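You operate a simulated robot arm through the tools that you are given. There is no shell and no other tool. Be economical: measure what you need, move in short steps, check, and stop when the job is done.

The job below is to be done with a simulated robot arm. You get a single attempt, and the scene is never put back.

TASK
Roll the banner in, lower the pole and fold in both feet of the banner stand.
Fine: turn the pole's lock knob fully loose.
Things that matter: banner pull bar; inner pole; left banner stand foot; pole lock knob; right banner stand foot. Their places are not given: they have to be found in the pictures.

It is judged by the outcome, as a careful person would: the job done as asked, and still so three seconds after it is handed in. It fails if anything else is knocked over, pushed out of place, dropped, spilled or broken. Flat cloth is picked up by pressing the open fingertips on it (5 to 10 N) and closing them slowly along it; thin cloth reads only 2 to 8 mm in the jaws.

THE ROBOT
A 6-joint arm with a two-finger parallel gripper, fixed in place. Base frame: the origin is at the foot of the arm, x ahead of it, y to its left, z up; the work surface is at about z = 45. Units: cm, degrees, N and s.
With the tool pointing down near the work surface it reaches from about 14 to 48 cm from the base axis. Its first joint turns from -166.0 to 166.0 degrees. Payload 1.57 kg.
Tool frame: the origin (TCP) lies between the finger pads and is the grasp point; the fingertips stand 3 cm ahead of it; z points along the fingers, y is the line along which they close. The gripper opens to 11 cm. The fingers are 2.4 cm wide and 1.2 cm thick; the gripper's body (4.8 by 11.2 cm) begins 7.8 cm behind the TCP.
Orientation is told as [roll, pitch, yaw] about the base's x, y, z axes, in that order, counted from this pose: with the fingers straight down and closing along the base's y, the tool's x points along the base's -x, its y along +y and its z along -z.

THE INTERFACE
- The arm moves only by the tool drive_tool. Its argument "moves" is a list that holds one entry, the list of rows, each a list of 6 numbers: the shift along the tool's x, y, z in cm, then the turn, a rotation vector about the tool's x, y, z in degrees. In form: [[[tx, ty, tz, rx, ry, rz], ...]]. A call has 1 to 10 rows; each row is the pose to reach, as a shift and turn from the pose commanded when the call began, along the tool's axes at that moment. "gripper" is the gripper command, from -1 (fully open) to 1 (shut), values between in proportion, set as the call begins (left out, the last holds). Each row takes 0.2 s and may step no farther than 5 cm and 8.6 degrees from the row before; otherwise, or with a gripper value out of range, the whole call is refused. A pose out of reach is approached as far as the arm can. The call stops where the force on the tool passes 60 N (or 10 N more than at its start, if that is more) or the arm is blocked; 0.2 s more then pass. Each finger travels about 10.8 cm/s and halts on what it meets, pressing with about 25 N; the grip force reading is that of the motor and also rises with nothing between the fingers. The clock runs only during rows and for 0.2 s after the last one: add rows that repeat a pose to give the fingers time. It gives the time, the measured TCP pose, the force on the tool (base axes), the opening and the grip force at its end, in the units of the frame above (readings bear some noise), with the torque about the TCP (base axes, N m) and any sound that the robot's microphone picked up.
- Cameras (640 x 400 px; columns grow to the right, rows downward): "scene" is fixed at [5.08, 50.13, 113.36]; the picture's right is [-0.18, -0.98, 0.00], its down [-0.56, 0.10, -0.82] and it looks along [0.81, -0.15, -0.57] (base axes); focal length 214 px, centre (320, 200). "wrist" rides on the gripper at [7, 1.6, -14.1] in the tool frame; the picture's right is [-0.23, 0.97, 0.00], its down [-0.85, -0.20, -0.48] and it looks along [-0.47, -0.11, 0.88] (tool axes); focal length 222 px, centre (320, 200).
- grab_frame(camera): a new picture of that camera. The clock stands still meanwhile.
- move_column(by): slides the trunk up (or, below 0, down) by that many cm; the arm rides with it, the base frame stays. It gives what a move gives, with no picture.
- pixel_to_xyz(camera, pixels): for up to 12 pixels [column, row] of the newest picture of that camera ("zoom" is the newest enlarged one), the place [x, y, z] in the base frame of the surface seen there, good to about 0.2 cm. The clock stands still meanwhile.
- zoom(camera, box): a new picture of the part [left, top, right, bottom] of that camera's present view, enlarged. The clock stands still meanwhile.
- sign_off(): hands the job in; it is judged then, once.

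Go step by step. Measure first, check grasps and placings, and put right what went wrong. The budget is 80 turns and 38 pictures, counting those below and the enlarged ones. Unless the task says otherwise, let go and move clear before handing in, and close with one line.

The tools are called as name(argument=value, ...) on one line, values as JSON. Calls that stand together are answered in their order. drive_tool: Moves the arm, as the interface text tells. Its arguments: {"type":"object","properties":{"moves":{"type":"array"},"gripper":{"type":"number"}},"required":["moves"]} The other tools are called the same way: move_column (by) slides the trunk up or down; grab_frame (camera) takes a picture; pixel_to_xyz (camera, pixels) gives the place of the surface under pixels of a picture; zoom (camera, box) takes an enlarged picture of a part of a camera's view; sign_off () hands the job in.

At the start:

```text
time_s: 0.0
eef_pos: [44.03, 16.39, 143.6]
tool_rot: [0.1, 0.0, 0.1]
ft_force: [0.3, 0.1, 0.4]
ft_torque: [0.0, 0.0, -0.03]
grip_width: 11.01
finger_force: 0.0
trunk travel left (down, up): [-20.3, 38.7]
```

scene: 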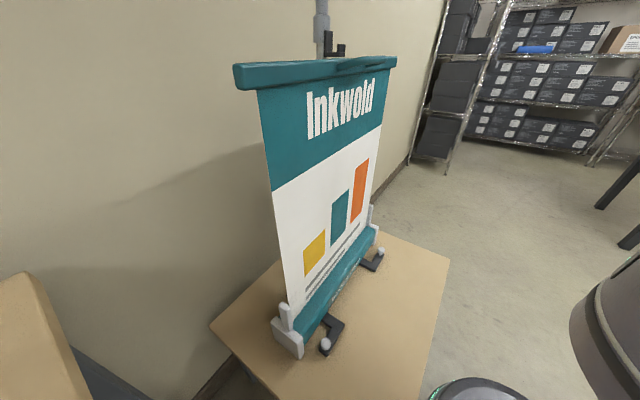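
wrist: 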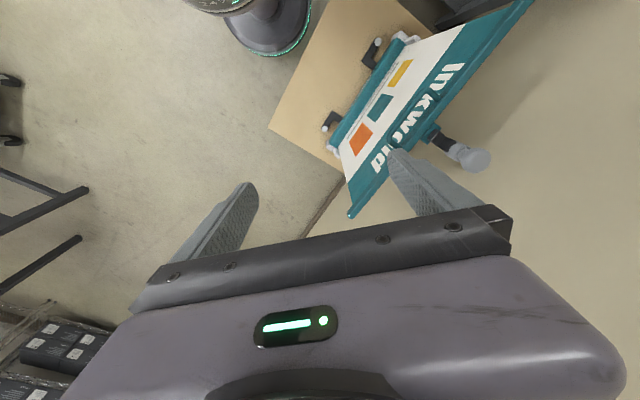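

The scene shows the banner's pull bar at about (315,70), the pole top at (322,25), and the feet at (328,335) and (375,262). I'll enlarge these areas and measure them.

zoom(camera="scene", box=[220, 0, 420, 125])

pixel_to_xyz(camera="scene", pixels=[[240, 78], [315, 69], [392, 63], [322, 25], [330, 40], [341, 49], [325, 345], [332, 322], [381, 251], [372, 264], [285, 315], [370, 215]])

zoom(camera="scene", box=[240, 200, 464, 360])

zoom(camera="wrist", box=[300, 0, 540, 220])

```text
3.20 times, centred on (320, 62) of scene
```

zoom: 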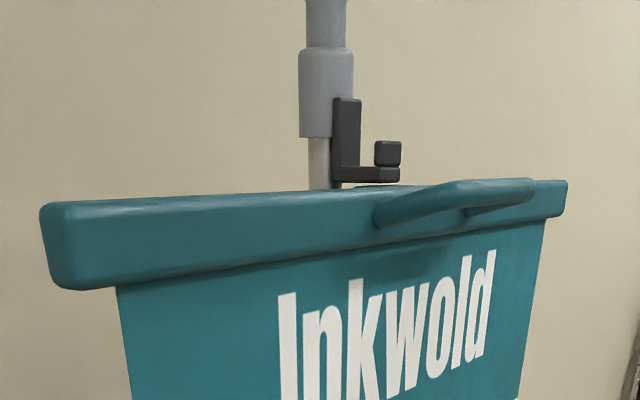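

```text
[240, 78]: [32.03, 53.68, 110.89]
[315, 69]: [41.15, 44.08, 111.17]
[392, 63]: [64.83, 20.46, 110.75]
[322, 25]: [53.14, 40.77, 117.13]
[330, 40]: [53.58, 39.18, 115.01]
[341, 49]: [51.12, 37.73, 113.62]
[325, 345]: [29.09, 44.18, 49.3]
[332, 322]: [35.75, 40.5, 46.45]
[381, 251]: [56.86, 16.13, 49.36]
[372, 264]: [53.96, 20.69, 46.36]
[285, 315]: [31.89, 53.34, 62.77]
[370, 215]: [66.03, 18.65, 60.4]
```

```text
2.50 times, centred on (352, 280) of scene
```

zoom: 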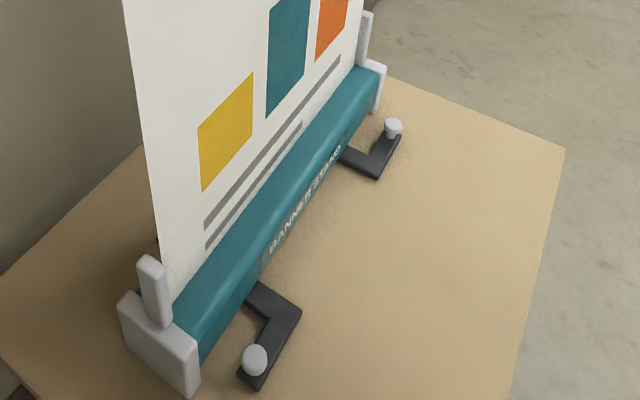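

```text
1.82 times, centred on (420, 110) of wrist
```

zoom: 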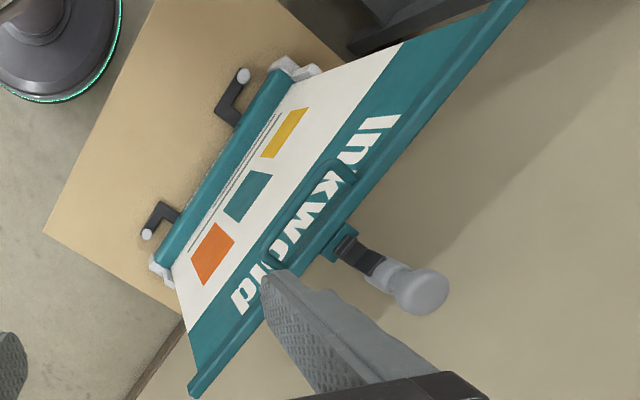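

The bar runs from (32,54) to (65,20) at z≈111, with the pole and its hook behind it. The knob isn't visible yet, so I'll measure the handle, the hook and the pole top in the wrist view.

pixel_to_xyz(camera="wrist", pixels=[[470, 158], [452, 145], [440, 138], [425, 130], [420, 85], [410, 115], [432, 70], [350, 212], [405, 37], [345, 150], [325, 128], [378, 42]])

zoom(camera="wrist", box=[390, 90, 510, 180])

pixel_to_xyz(camera="scene", pixels=[[323, 3], [323, 45], [319, 30], [340, 58], [360, 60], [385, 57], [337, 66], [310, 82], [371, 66], [280, 330], [300, 345], [325, 300]])

```text
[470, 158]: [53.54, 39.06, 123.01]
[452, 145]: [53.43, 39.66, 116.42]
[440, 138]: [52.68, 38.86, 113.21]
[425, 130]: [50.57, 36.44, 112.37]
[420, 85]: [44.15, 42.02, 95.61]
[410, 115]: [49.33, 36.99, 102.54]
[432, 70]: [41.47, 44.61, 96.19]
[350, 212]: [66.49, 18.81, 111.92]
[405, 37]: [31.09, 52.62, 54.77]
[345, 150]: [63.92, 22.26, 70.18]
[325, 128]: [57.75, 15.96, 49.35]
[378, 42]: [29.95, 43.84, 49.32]
```

```text
4.44 times, centred on (450, 135) of wrist
```

zoom: 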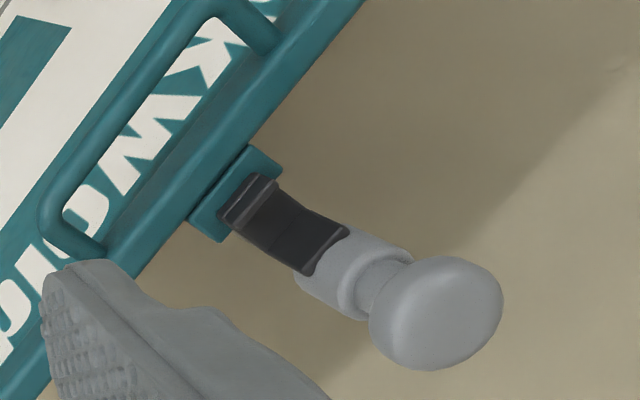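

```text
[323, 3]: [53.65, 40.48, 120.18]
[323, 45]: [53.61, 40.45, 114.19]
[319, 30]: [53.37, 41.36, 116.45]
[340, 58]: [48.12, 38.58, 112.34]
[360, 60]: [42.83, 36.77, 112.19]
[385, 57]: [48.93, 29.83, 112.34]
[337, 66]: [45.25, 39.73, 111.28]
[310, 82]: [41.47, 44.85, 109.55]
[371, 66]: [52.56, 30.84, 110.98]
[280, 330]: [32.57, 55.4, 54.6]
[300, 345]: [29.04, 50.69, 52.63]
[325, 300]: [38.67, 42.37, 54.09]
```

The bar has a rear lug resting on the pole's upturned hook at about (51,37,113). A U-handle sticks out in front at about (44,33,112). I'll turn the tool to face the banner: yaw first, then tilt to horizontal.

drive_tool(moves=[[[2, 1, 1, 0, 0, 7.5], [4, 2, 2, 0, 0, 15], [6, 3, 3, 0, 0, 22.5], [8, 4, 4, 0, 0, 30], [10, 5, 5, 0, 0, 37.5], [12, 6, 6, 0, 0, 45]]])

```text
time_s: 1.4
eef_pos: [31.98, 22.34, 137.41]
tool_rot: [-0.1, 0.0, -45.1]
ft_force: [-0.5, -0.4, -0.6]
ft_torque: [0.01, -0.03, 0.03]
grip_width: 11.04
finger_force: 0.1
trunk travel left (down, up): [-20.3, 38.7]
```

The yaw is done. Now I'll tilt the tool towards horizontal.

drive_tool(moves=[[[0, 0.5, 0.5, -8.5, 0, 0], [0, 1, 1, -17, 0, 0], [0, 1.5, 2, -25.5, 0, 0], [0, 2, 3, -34, 0, 0], [0, 2.5, 4, -42.5, 0, 0], [0, 3, 6, -51, 0, 0], [0, 3, 8, -59.5, 0, 0], [0, 3, 10, -68, 0, 0], [0, 3, 11, -76.5, 0, 0], [0, 3, 12, -85, 0, 0]]])

grab_frame(camera="wrist")

```text
time_s: 3.6
eef_pos: [41.61, 27.57, 129.52]
tool_rot: [84.9, 0.0, -45.1]
ft_force: [1.1, 0.1, -0.4]
ft_torque: [0.01, -0.01, -0.02]
grip_width: 10.97
finger_force: 0.1
out of reach, approached as far as the arm can: row 7, 8, 9, 10
trunk travel left (down, up): [-20.3, 38.7]
```

```text
31 pictures are left
```

wrist: 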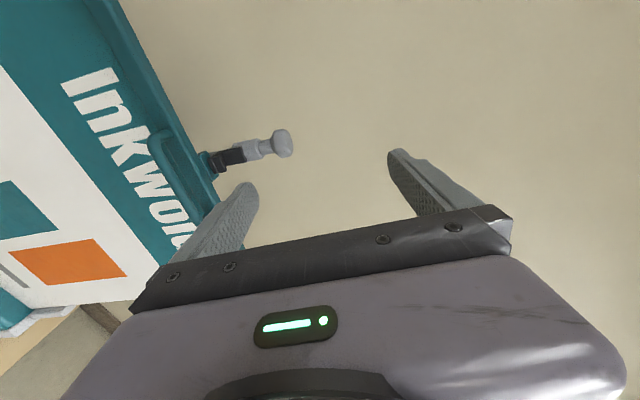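

The tool is nearly horizontal but couldn't get that close to the base. I'll lower it towards handle height and level it.

drive_tool(moves=[[[0, -3, 1, -2.5, 0, 0], [0, -6, 2, -5, 0, 0], [0, -9, 3, -5, 0, 0], [0, -12, 4, -5, 0, 0]]])

grab_frame(camera="wrist")

```text
time_s: 4.6
eef_pos: [43.44, 29.64, 117.23]
tool_rot: [89.9, 0.1, -45.1]
ft_force: [-0.7, 1.1, 0.1]
ft_torque: [0.01, -0.01, -0.01]
grip_width: 10.99
finger_force: 0.0
out of reach, approached as far as the arm can: row 1, 2, 3
trunk travel left (down, up): [-20.3, 38.7]
```

```text
30 pictures are left
```

wrist: 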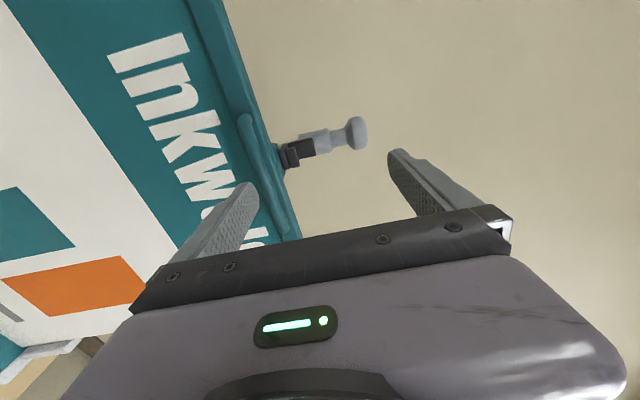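

I'm at (43.4,29.6,117.2), with the fingertips just short of the handle. I'll measure the handle, whose rail is near pixels (245,120)-(255,160), before lowering.

zoom(camera="wrist", box=[200, 90, 400, 215])

pixel_to_xyz(camera="wrist", pixels=[[243, 117], [245, 130], [250, 145], [256, 165], [260, 170], [266, 150], [285, 155], [295, 150], [357, 130], [210, 20], [300, 235], [308, 145]])

```text
3.20 times, centred on (300, 152) of wrist
```

zoom: 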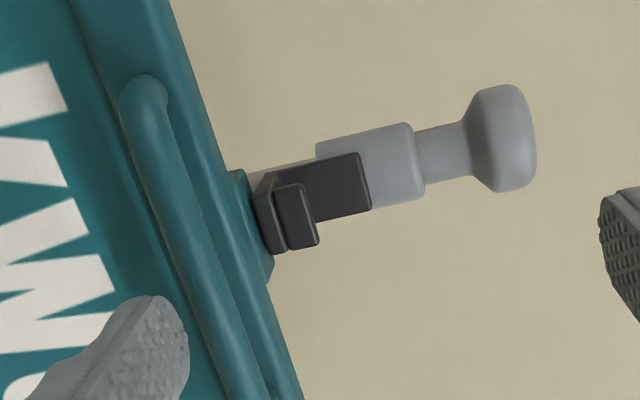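

```text
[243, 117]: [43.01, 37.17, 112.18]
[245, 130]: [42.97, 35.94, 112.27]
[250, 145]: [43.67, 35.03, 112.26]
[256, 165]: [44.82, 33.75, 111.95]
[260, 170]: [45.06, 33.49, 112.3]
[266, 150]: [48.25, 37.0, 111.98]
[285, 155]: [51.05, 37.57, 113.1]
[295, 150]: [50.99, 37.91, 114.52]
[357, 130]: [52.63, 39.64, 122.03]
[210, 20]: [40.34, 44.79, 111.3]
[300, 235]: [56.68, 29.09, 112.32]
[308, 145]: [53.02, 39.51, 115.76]
```

The rail front is at n≈55.5 (x+y≈78.5) with its top at z≈112.3. I'll back off 2 cm and lower 5.5.

drive_tool(moves=[[[0, 0, -2, 0, 0, 0], [0, -3, -2, 0, 0, 0], [0, -5.6, -2, 0, 0, 0]]])

```text
time_s: 5.4
eef_pos: [41.86, 28.38, 111.66]
tool_rot: [90.1, 0.0, -45.0]
ft_force: [0.9, 0.7, -0.3]
ft_torque: [-0.02, -0.03, 0.02]
grip_width: 11.0
finger_force: 0.0
out of reach, approached as far as the arm can: row 1, 2
trunk travel left (down, up): [-20.3, 38.7]
```

Now I'll move forward onto the rail, 6.2 cm.

drive_tool(moves=[[[0, 0, 2.5, 0, 0, 0], [0, 0, 4.5, 0, 0, 0], [0, 0, 6.2, 0, 0, 0]]])

drive_tool(moves=[[[0, 0, 0, 0, 0, 0], [0, 0, 0, 0, 0, 0], [0, 0, 0, 0, 0, 0], [0, 0, 0, 0, 0, 0]]], gripper=1)

grab_frame(camera="wrist")

```text
time_s: 6.2
eef_pos: [46.43, 32.66, 111.68]
tool_rot: [90.2, -0.1, -45.2]
ft_force: [-0.1, -0.3, 0.1]
ft_torque: [0.0, 0.01, 0.01]
grip_width: 11.0
finger_force: 0.0
trunk travel left (down, up): [-20.3, 38.7]
```

```text
time_s: 7.2
eef_pos: [46.41, 32.7, 112.22]
tool_rot: [90.6, -0.1, -45.0]
ft_force: [10.7, 11.7, 46.3]
ft_torque: [0.17, 0.04, 0.17]
grip_width: 1.18
finger_force: 28.9
trunk travel left (down, up): [-20.3, 38.7]
```

```text
28 pictures are left
```

wrist: 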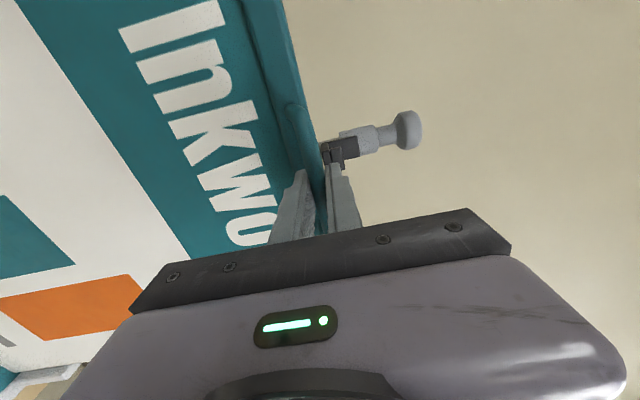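

The handle is gripped at 1.18 cm. The rail sits a little higher than commanded, with 46 N on the tool, so I'll lift gently to relieve that and then free the lug.

drive_tool(moves=[[[0, 0.5, 0, 0, 0, 0], [0, 0.8, 0, 0, 0, 0], [0, 1.0, 0, 0, 0, 0]]])

```text
time_s: 8.0
eef_pos: [46.44, 32.56, 112.34]
tool_rot: [89.8, 0.0, -45.0]
ft_force: [2.7, 0.4, -9.9]
ft_torque: [-0.03, 0.18, 0.06]
grip_width: 1.17
finger_force: 29.2
trunk travel left (down, up): [-20.3, 38.7]
```

The force is now 10 N downwards, which is the banner spring. I'll keep lifting.

drive_tool(moves=[[[0, 0.6, 0, 0, 0, 0], [0, 1.2, 0, 0, 0, 0], [0, 1.8, 0, 0, 0, 0], [0, 2.4, 0, 0, 0, 0], [0, 2.4, 0, 0, 0, 0]]])

zoom(camera="scene", box=[220, 0, 420, 125])

```text
time_s: 9.2
eef_pos: [46.36, 32.63, 115.24]
tool_rot: [90.1, 0.0, -45.1]
ft_force: [-6.4, -4.5, -8.0]
ft_torque: [0.1, 0.09, 0.42]
grip_width: 1.13
finger_force: 29.4
trunk travel left (down, up): [-20.3, 38.7]
```

```text
3.20 times, centred on (320, 62) of scene
```

zoom: 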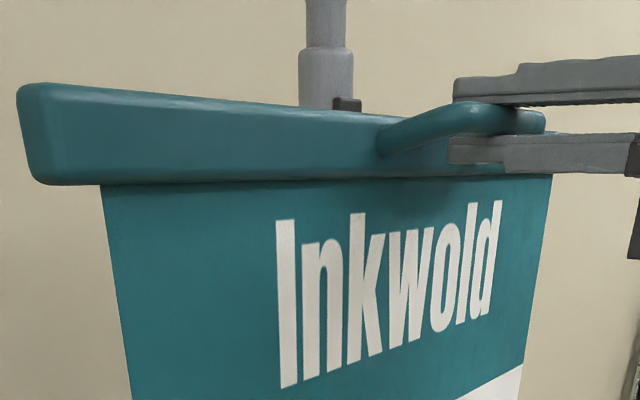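

The bar is up 3 cm and the pole hasn't moved. I'll check from the wrist whether the lug has cleared the prong.

zoom(camera="wrist", box=[220, 60, 460, 210])

```text
2.67 times, centred on (340, 135) of wrist
```

zoom: 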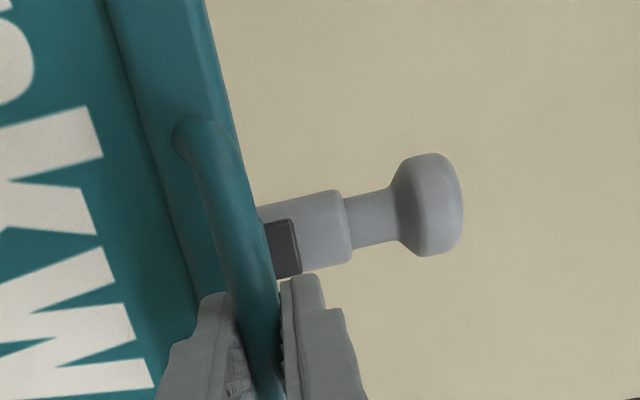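

The bar now hides the hook. I'll lift another 1 cm and then draw it forward gently.

drive_tool(moves=[[[0, 0.7, 0, 0, 0, 0], [0, 1.2, 0, 0, 0, 0], [0, 1.2, -0.7, 0, 0, 0], [0, 1.2, -1.4, 0, 0, 0], [0, 1.2, -2.1, 0, 0, 0], [0, 1.2, -2.8, 0, 0, 0], [0, 1.2, -3.5, 0, 0, 0]]])

zoom(camera="scene", box=[220, 0, 420, 125])

```text
time_s: 10.8
eef_pos: [43.83, 29.86, 116.57]
tool_rot: [90.3, 0.1, -45.1]
ft_force: [0.0, -1.7, 0.5]
ft_torque: [-0.06, 0.01, -0.01]
grip_width: 0.01
finger_force: 21.1
trunk travel left (down, up): [-20.3, 38.7]
```

```text
3.20 times, centred on (320, 62) of scene
```

zoom: 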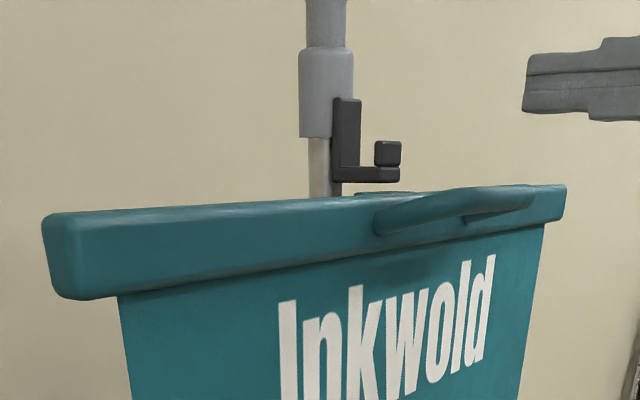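

The fingers slipped off the rail, and the bar looks about 0.4 cm lower than at the start. I'll measure it and see whether it's moving.

drive_tool(moves=[[[0, 0, 0, 0, 0, 0]]], gripper=-0.5)

grab_frame(camera="wrist")

pixel_to_xyz(camera="scene", pixels=[[240, 82], [315, 72], [360, 62], [385, 60]])

zoom(camera="wrist", box=[200, 60, 440, 210])

```text
time_s: 11.2
eef_pos: [43.78, 30.09, 116.41]
tool_rot: [90.1, 0.0, -45.1]
ft_force: [-0.7, -0.8, -0.1]
ft_torque: [0.02, -0.03, -0.04]
grip_width: 7.97
finger_force: 0.1
trunk travel left (down, up): [-20.3, 38.7]
```

```text
24 pictures are left
```

wrist: 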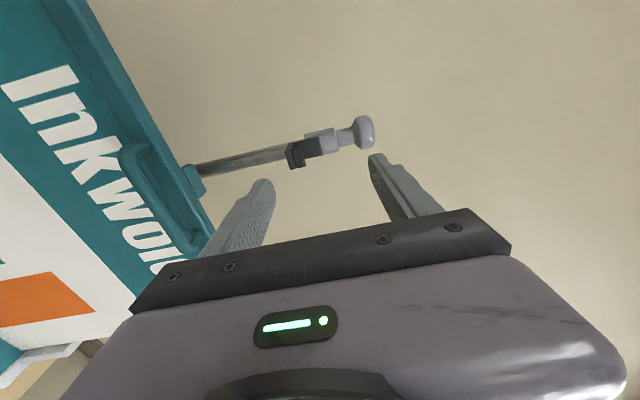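

```text
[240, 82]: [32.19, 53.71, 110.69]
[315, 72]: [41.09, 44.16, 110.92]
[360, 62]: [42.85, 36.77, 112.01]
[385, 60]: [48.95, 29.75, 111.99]
```

```text
2.67 times, centred on (320, 135) of wrist
```

zoom: 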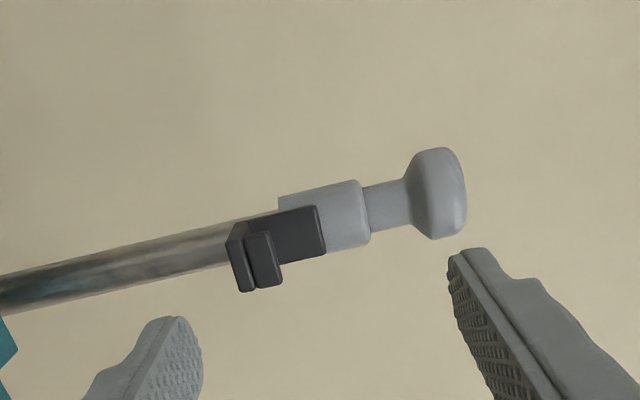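

The bar has come off the hook and is rolling in on its own. I'll measure where it is now, since the clock is stopped.

grab_frame(camera="scene")

pixel_to_xyz(camera="wrist", pixels=[[130, 155], [150, 190], [165, 155], [193, 178], [110, 80]])

```text
22 pictures are left
```

scene: 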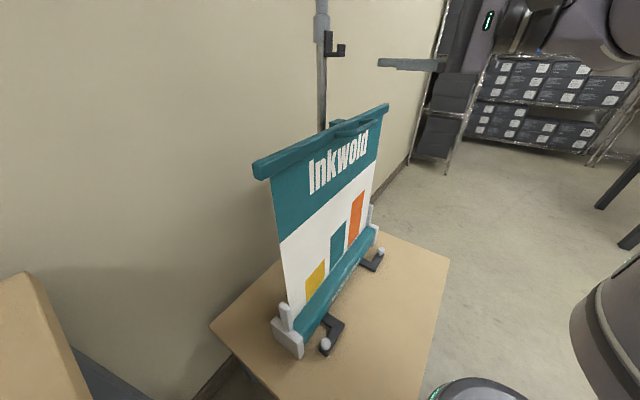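

```text
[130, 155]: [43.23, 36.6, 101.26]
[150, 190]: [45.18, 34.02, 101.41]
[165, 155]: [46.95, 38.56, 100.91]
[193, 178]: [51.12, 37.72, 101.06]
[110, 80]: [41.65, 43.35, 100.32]
```

It's dropping faster than the arm's 25 cm/s limit, so I can't catch it. I'll stay clear, let it finish, and check the result.

drive_tool(moves=[[[0, 0, 0, 0, 0, 0], [0, 0, 0, 0, 0, 0], [0, 0, 0, 0, 0, 0], [0, 0, 0, 0, 0, 0], [0, 0, 0, 0, 0, 0], [0, 0, 0, 0, 0, 0], [0, 0, 0, 0, 0, 0], [0, 0, 0, 0, 0, 0]]])

grab_frame(camera="scene")

```text
time_s: 13.0
eef_pos: [44.0, 30.12, 116.35]
tool_rot: [90.2, 0.0, -44.9]
ft_force: [0.3, -1.0, 0.5]
ft_torque: [-0.01, 0.02, -0.02]
grip_width: 8.26
finger_force: 0.1
trunk travel left (down, up): [-20.3, 38.7]
```

```text
21 pictures are left
```

scene: 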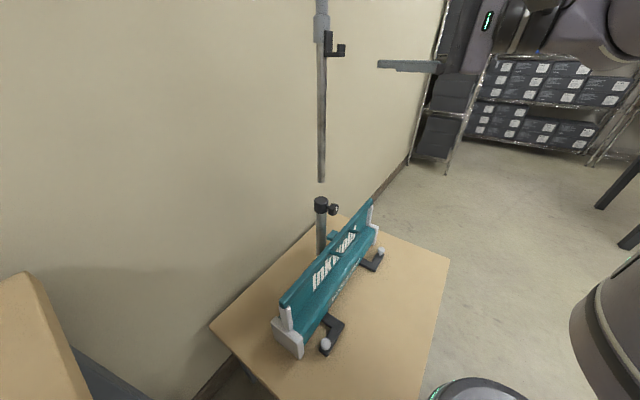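

The banner has nearly rolled in, and the lock knob shows at (333,209) on the lower tube. I'll zoom and measure.

zoom(camera="scene", box=[250, 170, 410, 270])

pixel_to_xyz(camera="scene", pixels=[[322, 180], [322, 130], [320, 201], [334, 209], [320, 230], [290, 300], [366, 206], [330, 260], [286, 315], [373, 222], [340, 250], [328, 209]])

zoom(camera="scene", box=[250, 215, 410, 365])

```text
4.00 times, centred on (330, 220) of scene
```

zoom: 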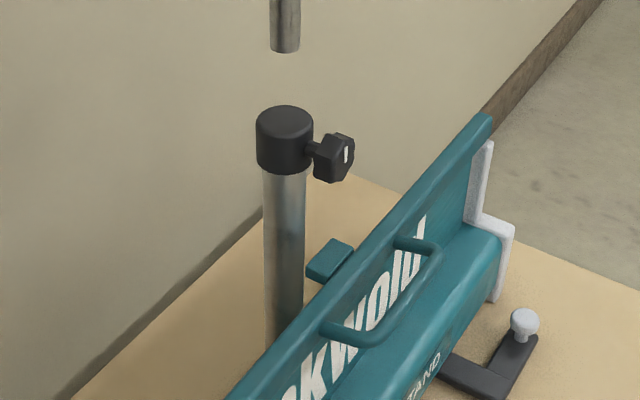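

```text
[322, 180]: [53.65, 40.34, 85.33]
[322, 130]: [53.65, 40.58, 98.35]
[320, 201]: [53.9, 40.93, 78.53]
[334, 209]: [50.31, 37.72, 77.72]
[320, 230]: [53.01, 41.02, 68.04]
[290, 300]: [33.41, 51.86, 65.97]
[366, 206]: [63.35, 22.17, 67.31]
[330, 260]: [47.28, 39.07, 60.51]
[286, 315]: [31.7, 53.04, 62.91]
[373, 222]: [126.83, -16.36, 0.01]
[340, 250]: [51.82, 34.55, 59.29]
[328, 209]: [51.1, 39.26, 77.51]
```

```text
2.67 times, centred on (330, 290) of scene
```

zoom: 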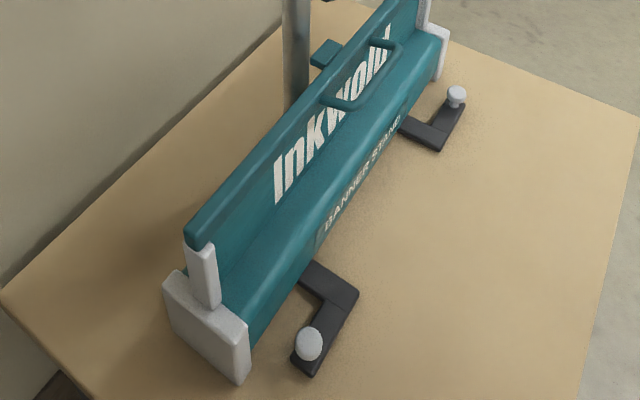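

The bar sits at z≈66 on its posts. The knob is on the front of the clamp at about (50.3,37.5,77.7), with its axis along my tool axis. I'll descend to knob height in front of it.

drive_tool(moves=[[[0, -4.8, 0, 0, 0, 0], [0, -9.6, 0, 0, 0, 0], [0, -14.4, 0, 0, 0, 0], [0, -19.2, 0, 0, 0, 0], [0, -24, 0, 0, 0, 0], [0, -28.8, 0, 0, 0, 0], [0, -33.6, 0, 0, 0, 0], [0, -38.5, 0, 0, 0, 0]]], gripper=-0.2)

grab_frame(camera="wrist")

```text
time_s: 14.8
eef_pos: [44.11, 30.3, 78.02]
tool_rot: [90.1, 0.0, -45.0]
ft_force: [0.8, 0.1, -0.6]
ft_torque: [0.03, -0.02, 0.05]
grip_width: 6.62
finger_force: 0.0
trunk travel left (down, up): [-20.3, 38.7]
```

```text
18 pictures are left
```

wrist: 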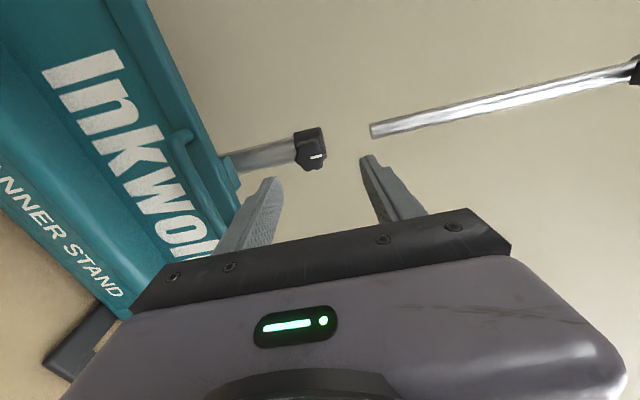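

I'm in front of the knob, which sits at (316,155). I'll measure it precisely.

zoom(camera="wrist", box=[270, 110, 366, 170])

pixel_to_xyz(camera="wrist", pixels=[[316, 155], [306, 155], [325, 154], [312, 146], [318, 167], [300, 155], [308, 132], [375, 130], [195, 185], [185, 140], [210, 120], [235, 180]])

```text
6.67 times, centred on (318, 140) of wrist
```

zoom: 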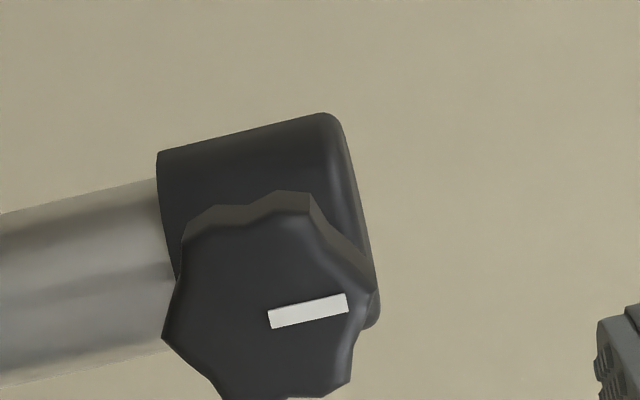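

```text
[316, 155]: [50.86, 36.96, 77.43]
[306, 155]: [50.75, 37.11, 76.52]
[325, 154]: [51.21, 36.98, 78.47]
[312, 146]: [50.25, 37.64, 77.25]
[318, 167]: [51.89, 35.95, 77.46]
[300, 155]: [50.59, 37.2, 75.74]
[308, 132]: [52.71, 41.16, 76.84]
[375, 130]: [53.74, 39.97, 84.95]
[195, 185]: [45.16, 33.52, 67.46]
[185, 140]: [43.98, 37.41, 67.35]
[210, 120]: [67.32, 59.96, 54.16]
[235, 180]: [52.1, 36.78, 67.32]
```

The knob centre is at about (51,36.8,77.0), 3.2 cm across, with its marker up. I'll lower 1 cm, move over the knob and close.

drive_tool(moves=[[[-0.15, -1.0, 2.5, 0, 0, 0], [-0.15, -1.0, 5, 0, 0, 0], [-0.15, -1.0, 7, 0, 0, 0], [-0.15, -1.0, 8.4, 0, 0, 0]]])

drive_tool(moves=[[[0, 0, 0, 0, 0, 0], [0, 0, 0, 0, 0, 0], [0, 0, 0, 0, 0, 0]]], gripper=1)

```text
time_s: 15.8
eef_pos: [49.98, 36.14, 77.03]
tool_rot: [90.0, 0.0, -45.1]
ft_force: [0.6, -0.7, 0.3]
ft_torque: [-0.02, 0.05, -0.02]
grip_width: 6.59
finger_force: 0.1
trunk travel left (down, up): [-20.3, 38.7]
```

```text
time_s: 16.6
eef_pos: [49.98, 35.99, 76.72]
tool_rot: [90.0, 0.1, -45.0]
ft_force: [-1.9, -1.8, -12.2]
ft_torque: [-0.26, 0.22, -0.04]
grip_width: 3.37
finger_force: 41.1
trunk travel left (down, up): [-20.3, 38.7]
```

The knob is gripped at 3.37 cm. I'll correct 0.2 cm down and turn it counter-clockwise as seen from the front (negative about tool z).

drive_tool(moves=[[[0, -0.25, 0, 0, 0, 0], [0, -0.25, 0, 0, 0, -8], [0, -0.25, 0, 0, 0, -16], [0, -0.25, 0, 0, 0, -24], [0, -0.25, 0, 0, 0, -32], [0, -0.25, 0, 0, 0, -40], [0, -0.25, 0, 0, 0, -48], [0, -0.25, 0, 0, 0, -56], [0, -0.25, 0, 0, 0, -64], [0, -0.25, 0, 0, 0, -72]]])

```text
time_s: 18.4
eef_pos: [50.94, 37.37, 75.96]
tool_rot: [91.0, -52.3, -44.5]
ft_force: [-100.9, -48.0, 76.0]
ft_torque: [-0.15, -1.34, -0.46]
grip_width: 3.63
finger_force: 42.6
out of reach, approached as far as the arm can: row 7, 8
trunk travel left (down, up): [-20.3, 38.7]
stopped in row 8: the force on the tool passed its limit at 238 N (the readings are from after the stop); the commanded pose is now the measured one
```

The arm ran out of wrist range near -48° and pressed forward. I'll open, back off straight, and check.

drive_tool(moves=[[[0, 0, 0, 0, 0, 0], [0, 0, 0, 0, 0, 0], [0, 0, -2, 0, 0, 0], [0, 0, -5, 0, 0, 0], [0, 0, -8, 0, 0, 0]]], gripper=-0.2)

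grab_frame(camera="scene")

zoom(camera="scene", box=[250, 170, 410, 270])

```text
time_s: 19.6
eef_pos: [51.42, 35.06, 72.03]
tool_rot: [89.0, -52.0, -43.2]
ft_force: [-9.8, 9.9, -12.7]
ft_torque: [-0.78, -0.26, 0.27]
grip_width: 6.89
finger_force: 1.5
out of reach, approached as far as the arm can: row 3, 4, 5
trunk travel left (down, up): [-20.3, 38.7]
```

```text
16 pictures are left
```

scene: 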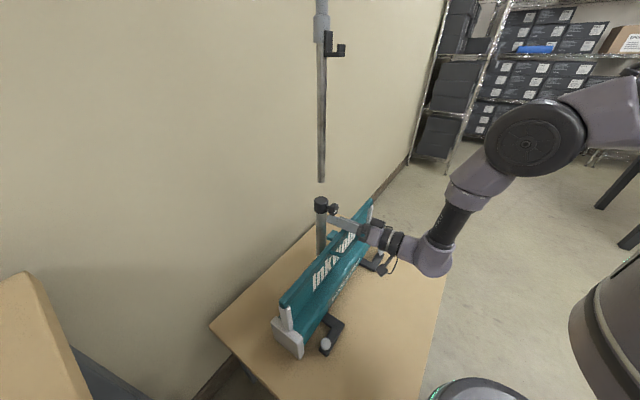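

```text
4.00 times, centred on (330, 220) of scene
```

zoom: 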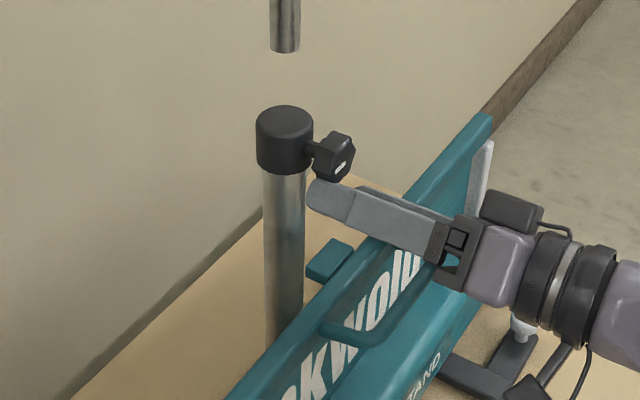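

The stand hasn't moved and the knob has turned part way, with its marker rotated. I'll back the gripper out, rolling it upright and rising once the tips clear the knob.

drive_tool(moves=[[[0, 0, -1.5, 0, 0, 4], [0, 0, -3, 0, 0, 12], [-0.8, 1.2, -4.5, 0, 0, 20], [-1.6, 2.4, -6, 0, 0, 28], [-2.4, 3.6, -7.5, 0, 0, 36], [-2.9, 4.4, -8.5, 0, 0, 44], [-2.9, 4.4, -8.5, 0, 0, 52]]])

```text
time_s: 21.2
eef_pos: [44.4, 30.06, 77.29]
tool_rot: [89.8, -0.1, -44.2]
ft_force: [0.3, -0.3, -0.2]
ft_torque: [-0.04, 0.01, 0.04]
grip_width: 6.58
finger_force: 0.0
trunk travel left (down, up): [-20.3, 38.7]
```

Clear and upright again. Now I'll test the wrist range in the other direction, rolling +86° in free space.

drive_tool(moves=[[[0, 0, 0, 0, 0, 8.5], [0, 0, 0, 0, 0, 17], [0, 0, 0, 0, 0, 25.5], [0, 0, 0, 0, 0, 34], [0, 0, 0, 0, 0, 42.5], [0, 0, 0, 0, 0, 51], [0, 0, 0, 0, 0, 59.5], [0, 0, 0, 0, 0, 68], [0, 0, 0, 0, 0, 76.5], [0, 0, 0, 0, 0, 85]]])

grab_frame(camera="wrist")

```text
time_s: 23.4
eef_pos: [44.41, 30.09, 77.27]
tool_rot: [87.3, 85.0, -46.8]
ft_force: [0.0, -0.3, 0.6]
ft_torque: [-0.02, -0.02, 0.01]
grip_width: 6.62
finger_force: 0.1
trunk travel left (down, up): [-20.3, 38.7]
```

```text
14 pictures are left
```

wrist: 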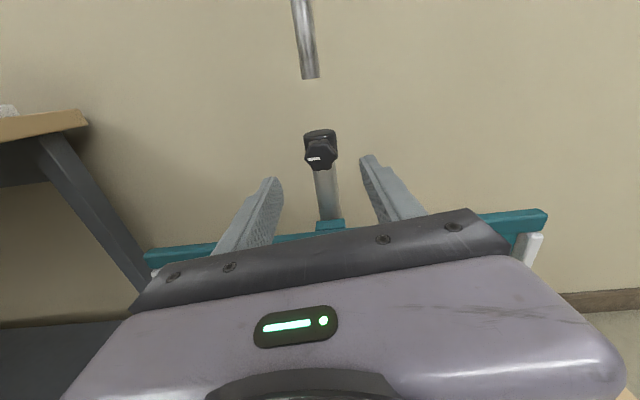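

The roll reaches 85°. Upright, the knob marker at (316,158) points left, so it has turned roughly 90° counter-clockwise. I'll test further positive roll for a longer stroke.

drive_tool(moves=[[[0, 0, 0, 0, 0, 8.5], [0, 0, 0, 0, 0, 17], [0, 0, 0, 0, 0, 25.5], [0, 0, 0, 0, 0, 34], [0, 0, 0, 0, 0, 42.5], [0, 0, 0, 0, 0, 51], [0, 0, 0, 0, 0, 59.5], [0, 0, 0, 0, 0, 68], [0, 0, 0, 0, 0, 76.5], [0, 0, 0, 0, 0, 85]]])

```text
time_s: 25.6
eef_pos: [44.48, 29.98, 77.41]
tool_rot: [-89.8, 10.0, 135.9]
ft_force: [0.7, -1.0, 0.2]
ft_torque: [0.01, -0.03, -0.01]
grip_width: 6.59
finger_force: 0.1
trunk travel left (down, up): [-20.3, 38.7]
```

Roll is now at +170°. I'll approach the knob again with the small lateral correction, then grip.

drive_tool(moves=[[[-0.33, 0.6, 2.5, 0, 0, 0], [-0.33, 0.6, 5, 0, 0, 0], [-0.33, 0.6, 7, 0, 0, 0], [-0.33, 0.6, 8.3, 0, 0, 0]]])

drive_tool(moves=[[[0, 0, 0, 0, 0, 0], [0, 0, 0, 0, 0, 0], [0, 0, 0, 0, 0, 0]]], gripper=1)

```text
time_s: 26.6
eef_pos: [50.01, 36.13, 76.57]
tool_rot: [-89.6, 10.2, 135.8]
ft_force: [0.1, 0.0, 0.1]
ft_torque: [-0.02, 0.01, 0.01]
grip_width: 6.6
finger_force: 0.1
trunk travel left (down, up): [-20.3, 38.7]
```

```text
time_s: 27.4
eef_pos: [50.03, 36.1, 76.83]
tool_rot: [-89.9, 10.3, 135.7]
ft_force: [3.5, 7.1, 12.0]
ft_torque: [0.25, -0.23, 0.12]
grip_width: 3.33
finger_force: 40.4
trunk travel left (down, up): [-20.3, 38.7]
```

Gripped again at 3.33 cm. I'll turn -80°.

drive_tool(moves=[[[0, -0.2, 0, 0, 0, -8], [0, -0.2, 0, 0, 0, -16], [0, -0.2, 0, 0, 0, -24], [0, -0.2, 0, 0, 0, -32], [0, -0.2, 0, 0, 0, -40], [0, -0.2, 0, 0, 0, -48], [0, -0.2, 0, 0, 0, -56], [0, -0.2, 0, 0, 0, -64], [0, -0.2, 0, 0, 0, -72], [0, -0.2, 0, 0, 0, -80]]])

```text
time_s: 29.6
eef_pos: [50.21, 36.02, 76.87]
tool_rot: [59.4, 89.7, -75.0]
ft_force: [16.7, -16.0, -7.7]
ft_torque: [0.25, 0.46, -0.65]
grip_width: 3.38
finger_force: 41.6
trunk travel left (down, up): [-20.3, 38.7]
```

It's turning well, with a 0.5 N m twist. I'll add a 0.15 cm correction and continue another -80°.

drive_tool(moves=[[[0, 0.15, 0, 0, 0, -8], [0, 0.15, 0, 0, 0, -16], [0, 0.15, 0, 0, 0, -24], [0, 0.15, 0, 0, 0, -32], [0, 0.15, 0, 0, 0, -40], [0, 0.15, 0, 0, 0, -48], [0, 0.15, 0, 0, 0, -56], [0, 0.15, 0, 0, 0, -64], [0, 0.15, 0, 0, 0, -72], [0, 0.15, 0, 0, 0, -80]]])

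```text
time_s: 31.8
eef_pos: [49.98, 36.0, 76.78]
tool_rot: [89.7, 9.6, -44.2]
ft_force: [0.9, -2.8, 3.6]
ft_torque: [0.43, 0.23, 0.01]
grip_width: 3.32
finger_force: 41.1
trunk travel left (down, up): [-20.3, 38.7]
```

Roll is at +10° and torque still resists. I'll turn 46° more, staying inside the limit.

drive_tool(moves=[[[0, 0, 0, 0, 0, -8], [0, 0, 0, 0, 0, -16], [0, 0, 0, 0, 0, -24], [0, 0, 0, 0, 0, -32], [0, 0, 0, 0, 0, -40], [0, 0, 0, 0, 0, -46]]])

```text
time_s: 33.2
eef_pos: [50.13, 36.05, 76.86]
tool_rot: [89.6, -36.3, -44.0]
ft_force: [0.9, -0.3, -4.3]
ft_torque: [0.31, 0.45, -0.04]
grip_width: 3.37
finger_force: 41.7
trunk travel left (down, up): [-20.3, 38.7]
```

About 206° more is done. I'll release, back off rolling towards upright, and look at the knob and pole.

drive_tool(moves=[[[0, 0, 0, 0, 0, 0], [0, 0, 0, 0, 0, 0], [0, 0, -2, 0, 0, 4], [0, 0, -3.5, 0, 0, 12], [0, 0, -5, 0, 0, 20], [0, 0, -6.5, 0, 0, 28], [0, 0, -8.3, 0, 0, 36]]], gripper=-0.2)

drive_tool(moves=[[[0, 0, 0, 0, 0, 8.5], [0, 0, 0, 0, 0, 17], [0, 0, 0, 0, 0, 25.5], [0, 0, 0, 0, 0, 34], [0, 0, 0, 0, 0, 42.5], [0, 0, 0, 0, 0, 51], [0, 0, 0, 0, 0, 59.5], [0, 0, 0, 0, 0, 68], [0, 0, 0, 0, 0, 76.5], [0, 0, 0, 0, 0, 85]]])

grab_frame(camera="wrist")

```text
time_s: 34.8
eef_pos: [44.4, 30.05, 76.85]
tool_rot: [89.8, -0.2, -44.1]
ft_force: [0.4, -0.5, 0.4]
ft_torque: [0.0, 0.0, 0.0]
grip_width: 6.63
finger_force: 0.0
trunk travel left (down, up): [-20.3, 38.7]
```

```text
time_s: 37.0
eef_pos: [44.36, 30.06, 76.76]
tool_rot: [87.4, 85.0, -46.9]
ft_force: [0.2, -0.2, 0.7]
ft_torque: [0.02, 0.0, -0.02]
grip_width: 6.62
finger_force: 0.1
trunk travel left (down, up): [-20.3, 38.7]
```

```text
13 pictures are left
```

wrist: 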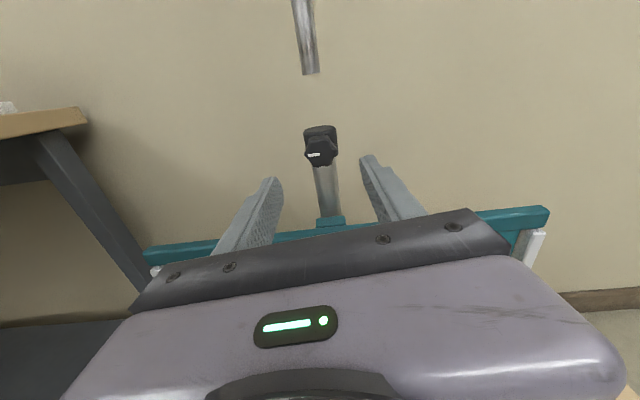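

The marker at (315,155) looks much as it did before the last turn, so I'll zoom on it.

zoom(camera="wrist", box=[288, 115, 352, 175])

pixel_to_xyz(camera="wrist", pixels=[[308, 155], [320, 155], [309, 70], [320, 152]])

```text
6.67 times, centred on (320, 145) of wrist
```

zoom: 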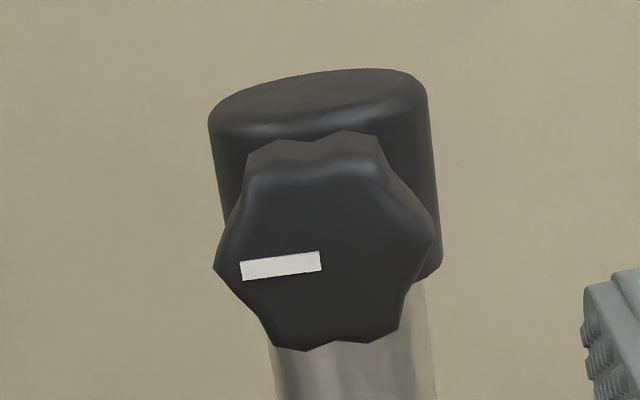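

```text
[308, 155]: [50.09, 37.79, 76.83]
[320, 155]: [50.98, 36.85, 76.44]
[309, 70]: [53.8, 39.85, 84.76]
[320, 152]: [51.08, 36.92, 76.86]
```

The marker points squarely to 9 o'clock, the same as before the second turn. The knob therefore turned 90° and stopped, and the fingers slipped after that, which fits a fully loose end stop. Next I'll go up to grip the pole's neck under the cap.

drive_tool(moves=[[[4.7, 0.4, 0, 0, 0, 0], [9.4, 0.8, 0, 0, 0, 0], [14.1, 1.2, 0, 0, 0, 0], [18.8, 1.6, 0, 0, 0, 0], [23.5, 2.0, 0, 0, 0, 0], [28.2, 2.5, 0, 0, 0, 0], [32.9, 2.9, 0, 0, 0, 0], [37.6, 3.3, 0, 0, 0, 0], [42.0, 3.7, 1, 0, 0, 0], [42.0, 3.7, 2, 0, 0, 5]]])

grab_frame(camera="wrist")

```text
time_s: 39.2
eef_pos: [45.68, 31.88, 119.22]
tool_rot: [31.2, 89.7, -103.1]
ft_force: [0.4, -0.1, -2.1]
ft_torque: [0.02, 0.01, 0.02]
grip_width: 6.6
finger_force: 0.0
trunk travel left (down, up): [-20.3, 38.7]
```

```text
11 pictures are left
```

wrist: 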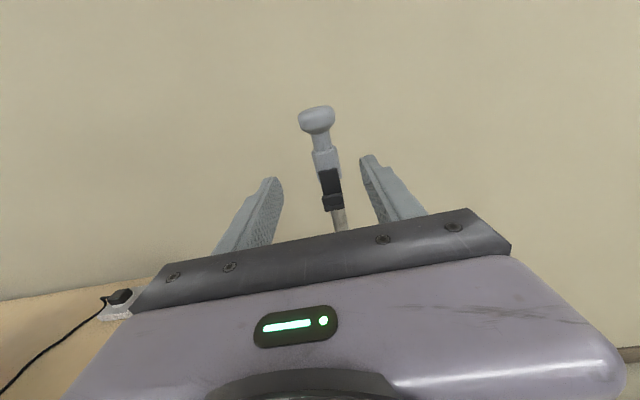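

I'm level with the neck, so I'll measure the cap, neck and collar.

pixel_to_xyz(camera="wrist", pixels=[[317, 108], [317, 120], [318, 129], [321, 138], [322, 147], [325, 153], [324, 165], [331, 182], [333, 203], [340, 222], [316, 140], [327, 140]])

```text
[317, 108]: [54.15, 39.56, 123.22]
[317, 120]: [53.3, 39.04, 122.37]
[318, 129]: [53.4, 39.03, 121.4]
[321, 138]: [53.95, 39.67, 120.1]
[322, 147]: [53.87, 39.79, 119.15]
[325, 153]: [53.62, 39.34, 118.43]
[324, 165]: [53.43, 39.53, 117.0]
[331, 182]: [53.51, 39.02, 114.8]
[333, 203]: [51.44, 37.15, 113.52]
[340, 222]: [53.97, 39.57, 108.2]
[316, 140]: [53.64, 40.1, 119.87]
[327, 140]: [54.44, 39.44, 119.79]
```

The neck spans z 118.6–120.9 with its axis at about (54.4,40.3). I'll advance 11 cm around it.

drive_tool(moves=[[[0.4, 0.33, 3, 0, 0, 0], [0.4, 0.33, 6, 0, 0, 0], [0.4, 0.33, 8, 0, 0, 0], [0.4, 0.33, 10, 0, 0, 0], [0.4, 0.33, 11.2, 0, 0, 0]]])

```text
time_s: 40.4
eef_pos: [53.82, 39.57, 119.36]
tool_rot: [46.9, 89.6, -87.3]
ft_force: [0.4, 1.2, -0.9]
ft_torque: [-0.01, -0.01, 0.02]
grip_width: 6.63
finger_force: 0.1
trunk travel left (down, up): [-20.3, 38.7]
```

Reached. I'll close on the neck.

drive_tool(moves=[[[0, 0, 0, 0, 0, 0], [0, 0, 0, 0, 0, 0], [0, 0, 0, 0, 0, 0], [0, 0, 0, 0, 0, 0]]], gripper=1)

```text
time_s: 41.4
eef_pos: [53.74, 39.57, 119.29]
tool_rot: [49.5, 89.6, -84.6]
ft_force: [-1.3, 3.3, 0.7]
ft_torque: [0.22, -0.09, 0.16]
grip_width: 3.12
finger_force: 40.6
trunk travel left (down, up): [-20.3, 38.7]
```

Gripped at 3.1 cm, probably catching the collar too, which is fine. I'll try a gentle 3 cm downward move.

drive_tool(moves=[[[-0.6, 0, 0, 0, 0, 0], [-1.2, 0, 0, 0, 0, 0], [-2.0, 0, 0, 0, 0, 0], [-3, 0, 0, 0, 0, 0]]])

```text
time_s: 42.4
eef_pos: [53.77, 39.68, 116.32]
tool_rot: [44.6, 89.6, -89.6]
ft_force: [-1.7, 3.3, 1.5]
ft_torque: [0.01, 0.25, -0.03]
grip_width: 3.12
finger_force: 40.0
trunk travel left (down, up): [-20.3, 38.7]
```

It slides down easily with the grip holding. I'll continue 25 cm down.

drive_tool(moves=[[[-2.5, 0, 0, 0, 0, 0], [-5, 0, 0, 0, 0, 0], [-7.5, 0, 0, 0, 0, 0], [-10, 0, 0, 0, 0, 0], [-12.5, 0, 0, 0, 0, 0], [-15, 0, 0, 0, 0, 0], [-17.5, 0, 0, 0, 0, 0], [-20, 0, 0, 0, 0, 0], [-22.5, 0, 0, 0, 0, 0], [-25, 0, 0, 0, 0, 0]]])

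grab_frame(camera="scene")

```text
time_s: 44.6
eef_pos: [53.74, 39.6, 91.13]
tool_rot: [39.5, 89.5, -94.7]
ft_force: [2.8, 19.7, -1.7]
ft_torque: [0.25, 0.36, 0.2]
grip_width: 3.11
finger_force: 40.1
trunk travel left (down, up): [-20.3, 38.7]
```

```text
10 pictures are left
```

scene: 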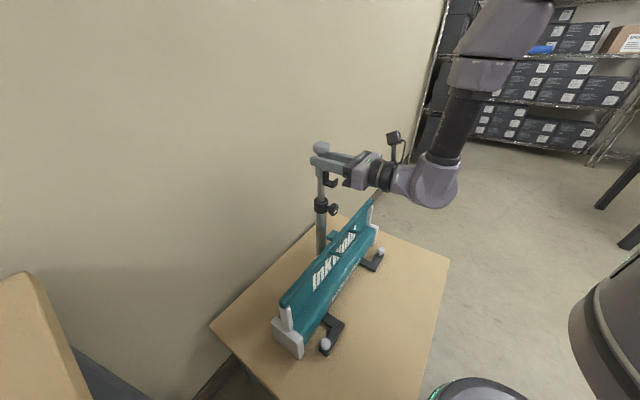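

The pole is coming down and has roughly 5 cm left. I'll go slowly until it meets the stop.

drive_tool(moves=[[[-1, 0, 0, 0, 0, 0], [-2, 0, 0, 0, 0, 0], [-3, 0, 0, 0, 0, 0], [-3.8, 0, 0, 0, 0, 0], [-4.4, 0, 0, 0, 0, 0], [-5.0, 0, 0, 0, 0, 0], [-5.5, 0, 0, 0, 0, 0], [-6, 0, 0, 0, 0, 0], [-6.5, 0, 0, 0, 0, 0], [-7, 0, 0, 0, 0, 0]]])

zoom(camera="scene", box=[250, 140, 410, 240])

```text
time_s: 46.8
eef_pos: [53.71, 39.57, 84.34]
tool_rot: [50.9, 89.5, -83.3]
ft_force: [-4.3, 26.8, 0.8]
ft_torque: [0.33, 0.17, 0.33]
grip_width: 3.12
finger_force: 40.7
trunk travel left (down, up): [-20.3, 38.7]
```

```text
4.00 times, centred on (330, 190) of scene
```

zoom: 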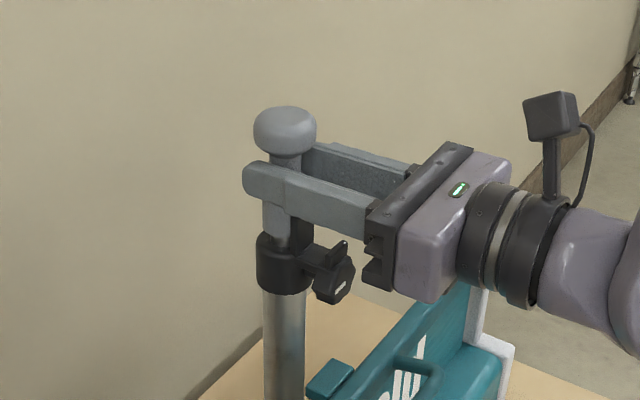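

No stop yet, so I'll keep going down slowly.

drive_tool(moves=[[[-0.6, 0, 0, 0, 0, 0], [-1.2, 0, 0, 0, 0, 0], [-1.8, 0, 0, 0, 0, 0], [-2.4, 0, 0, 0, 0, 0], [-3, 0, 0, 0, 0, 0], [-3.6, 0, 0, 0, 0, 0], [-4.2, 0, 0, 0, 0, 0]]])

zoom(camera="scene", box=[250, 140, 410, 240])

```text
time_s: 48.4
eef_pos: [53.55, 39.32, 80.32]
tool_rot: [72.5, 89.5, -61.6]
ft_force: [-19.9, 17.7, 26.1]
ft_torque: [1.08, 0.45, 0.38]
grip_width: 3.19
finger_force: 40.7
trunk travel left (down, up): [-20.3, 38.7]
```

```text
4.00 times, centred on (330, 190) of scene
```

zoom: 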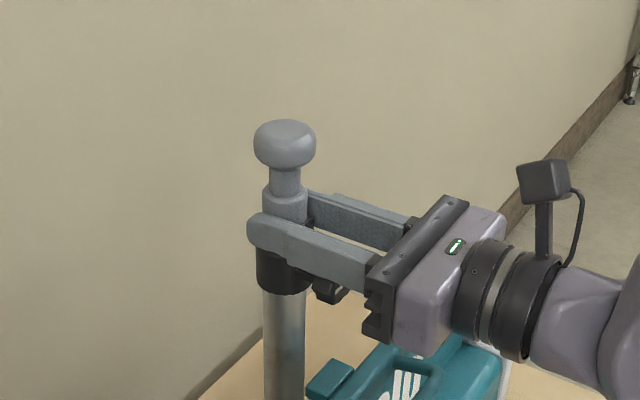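

The collar has bottomed on the clamp and the fingers slid past it, so the pole is fully down. I'll release and back off straight.

drive_tool(moves=[[[0.3, 0, 0, 0, 0, 0], [0.5, 0, 0, 0, 0, 0], [1, 0, -2, 0, 0, 0], [1, 0, -4, 0, 0, 0], [1, 0, -7, 0, 0, 0], [1, 0, -10, 0, 0, 0], [2, 0, -12, 0, 0, 0]]], gripper=-0.2)

zoom(camera="scene", box=[230, 140, 454, 380])

zoom(camera="wrist", box=[260, 60, 380, 180])

```text
time_s: 50.0
eef_pos: [45.28, 30.71, 82.18]
tool_rot: [46.5, 89.6, -87.7]
ft_force: [-0.5, 1.0, 0.3]
ft_torque: [-0.01, 0.0, 0.01]
grip_width: 6.61
finger_force: 0.1
trunk travel left (down, up): [-20.3, 38.7]
```

```text
1.67 times, centred on (342, 260) of scene
```

zoom: 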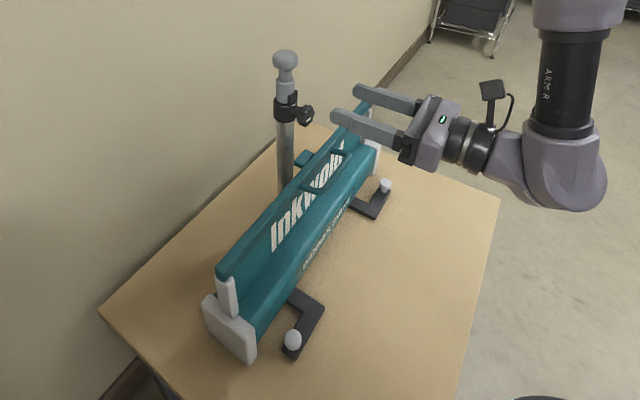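

```text
3.33 times, centred on (320, 120) of wrist
```

zoom: 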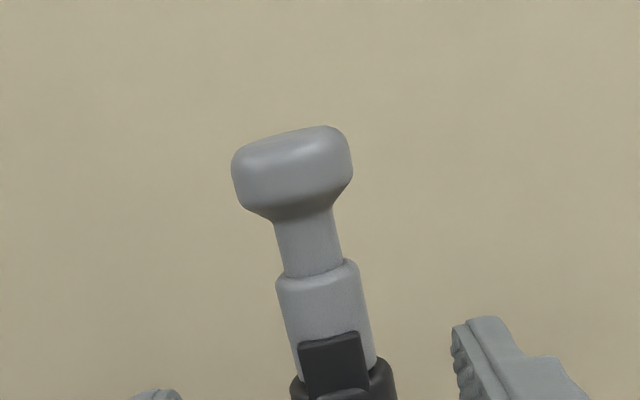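

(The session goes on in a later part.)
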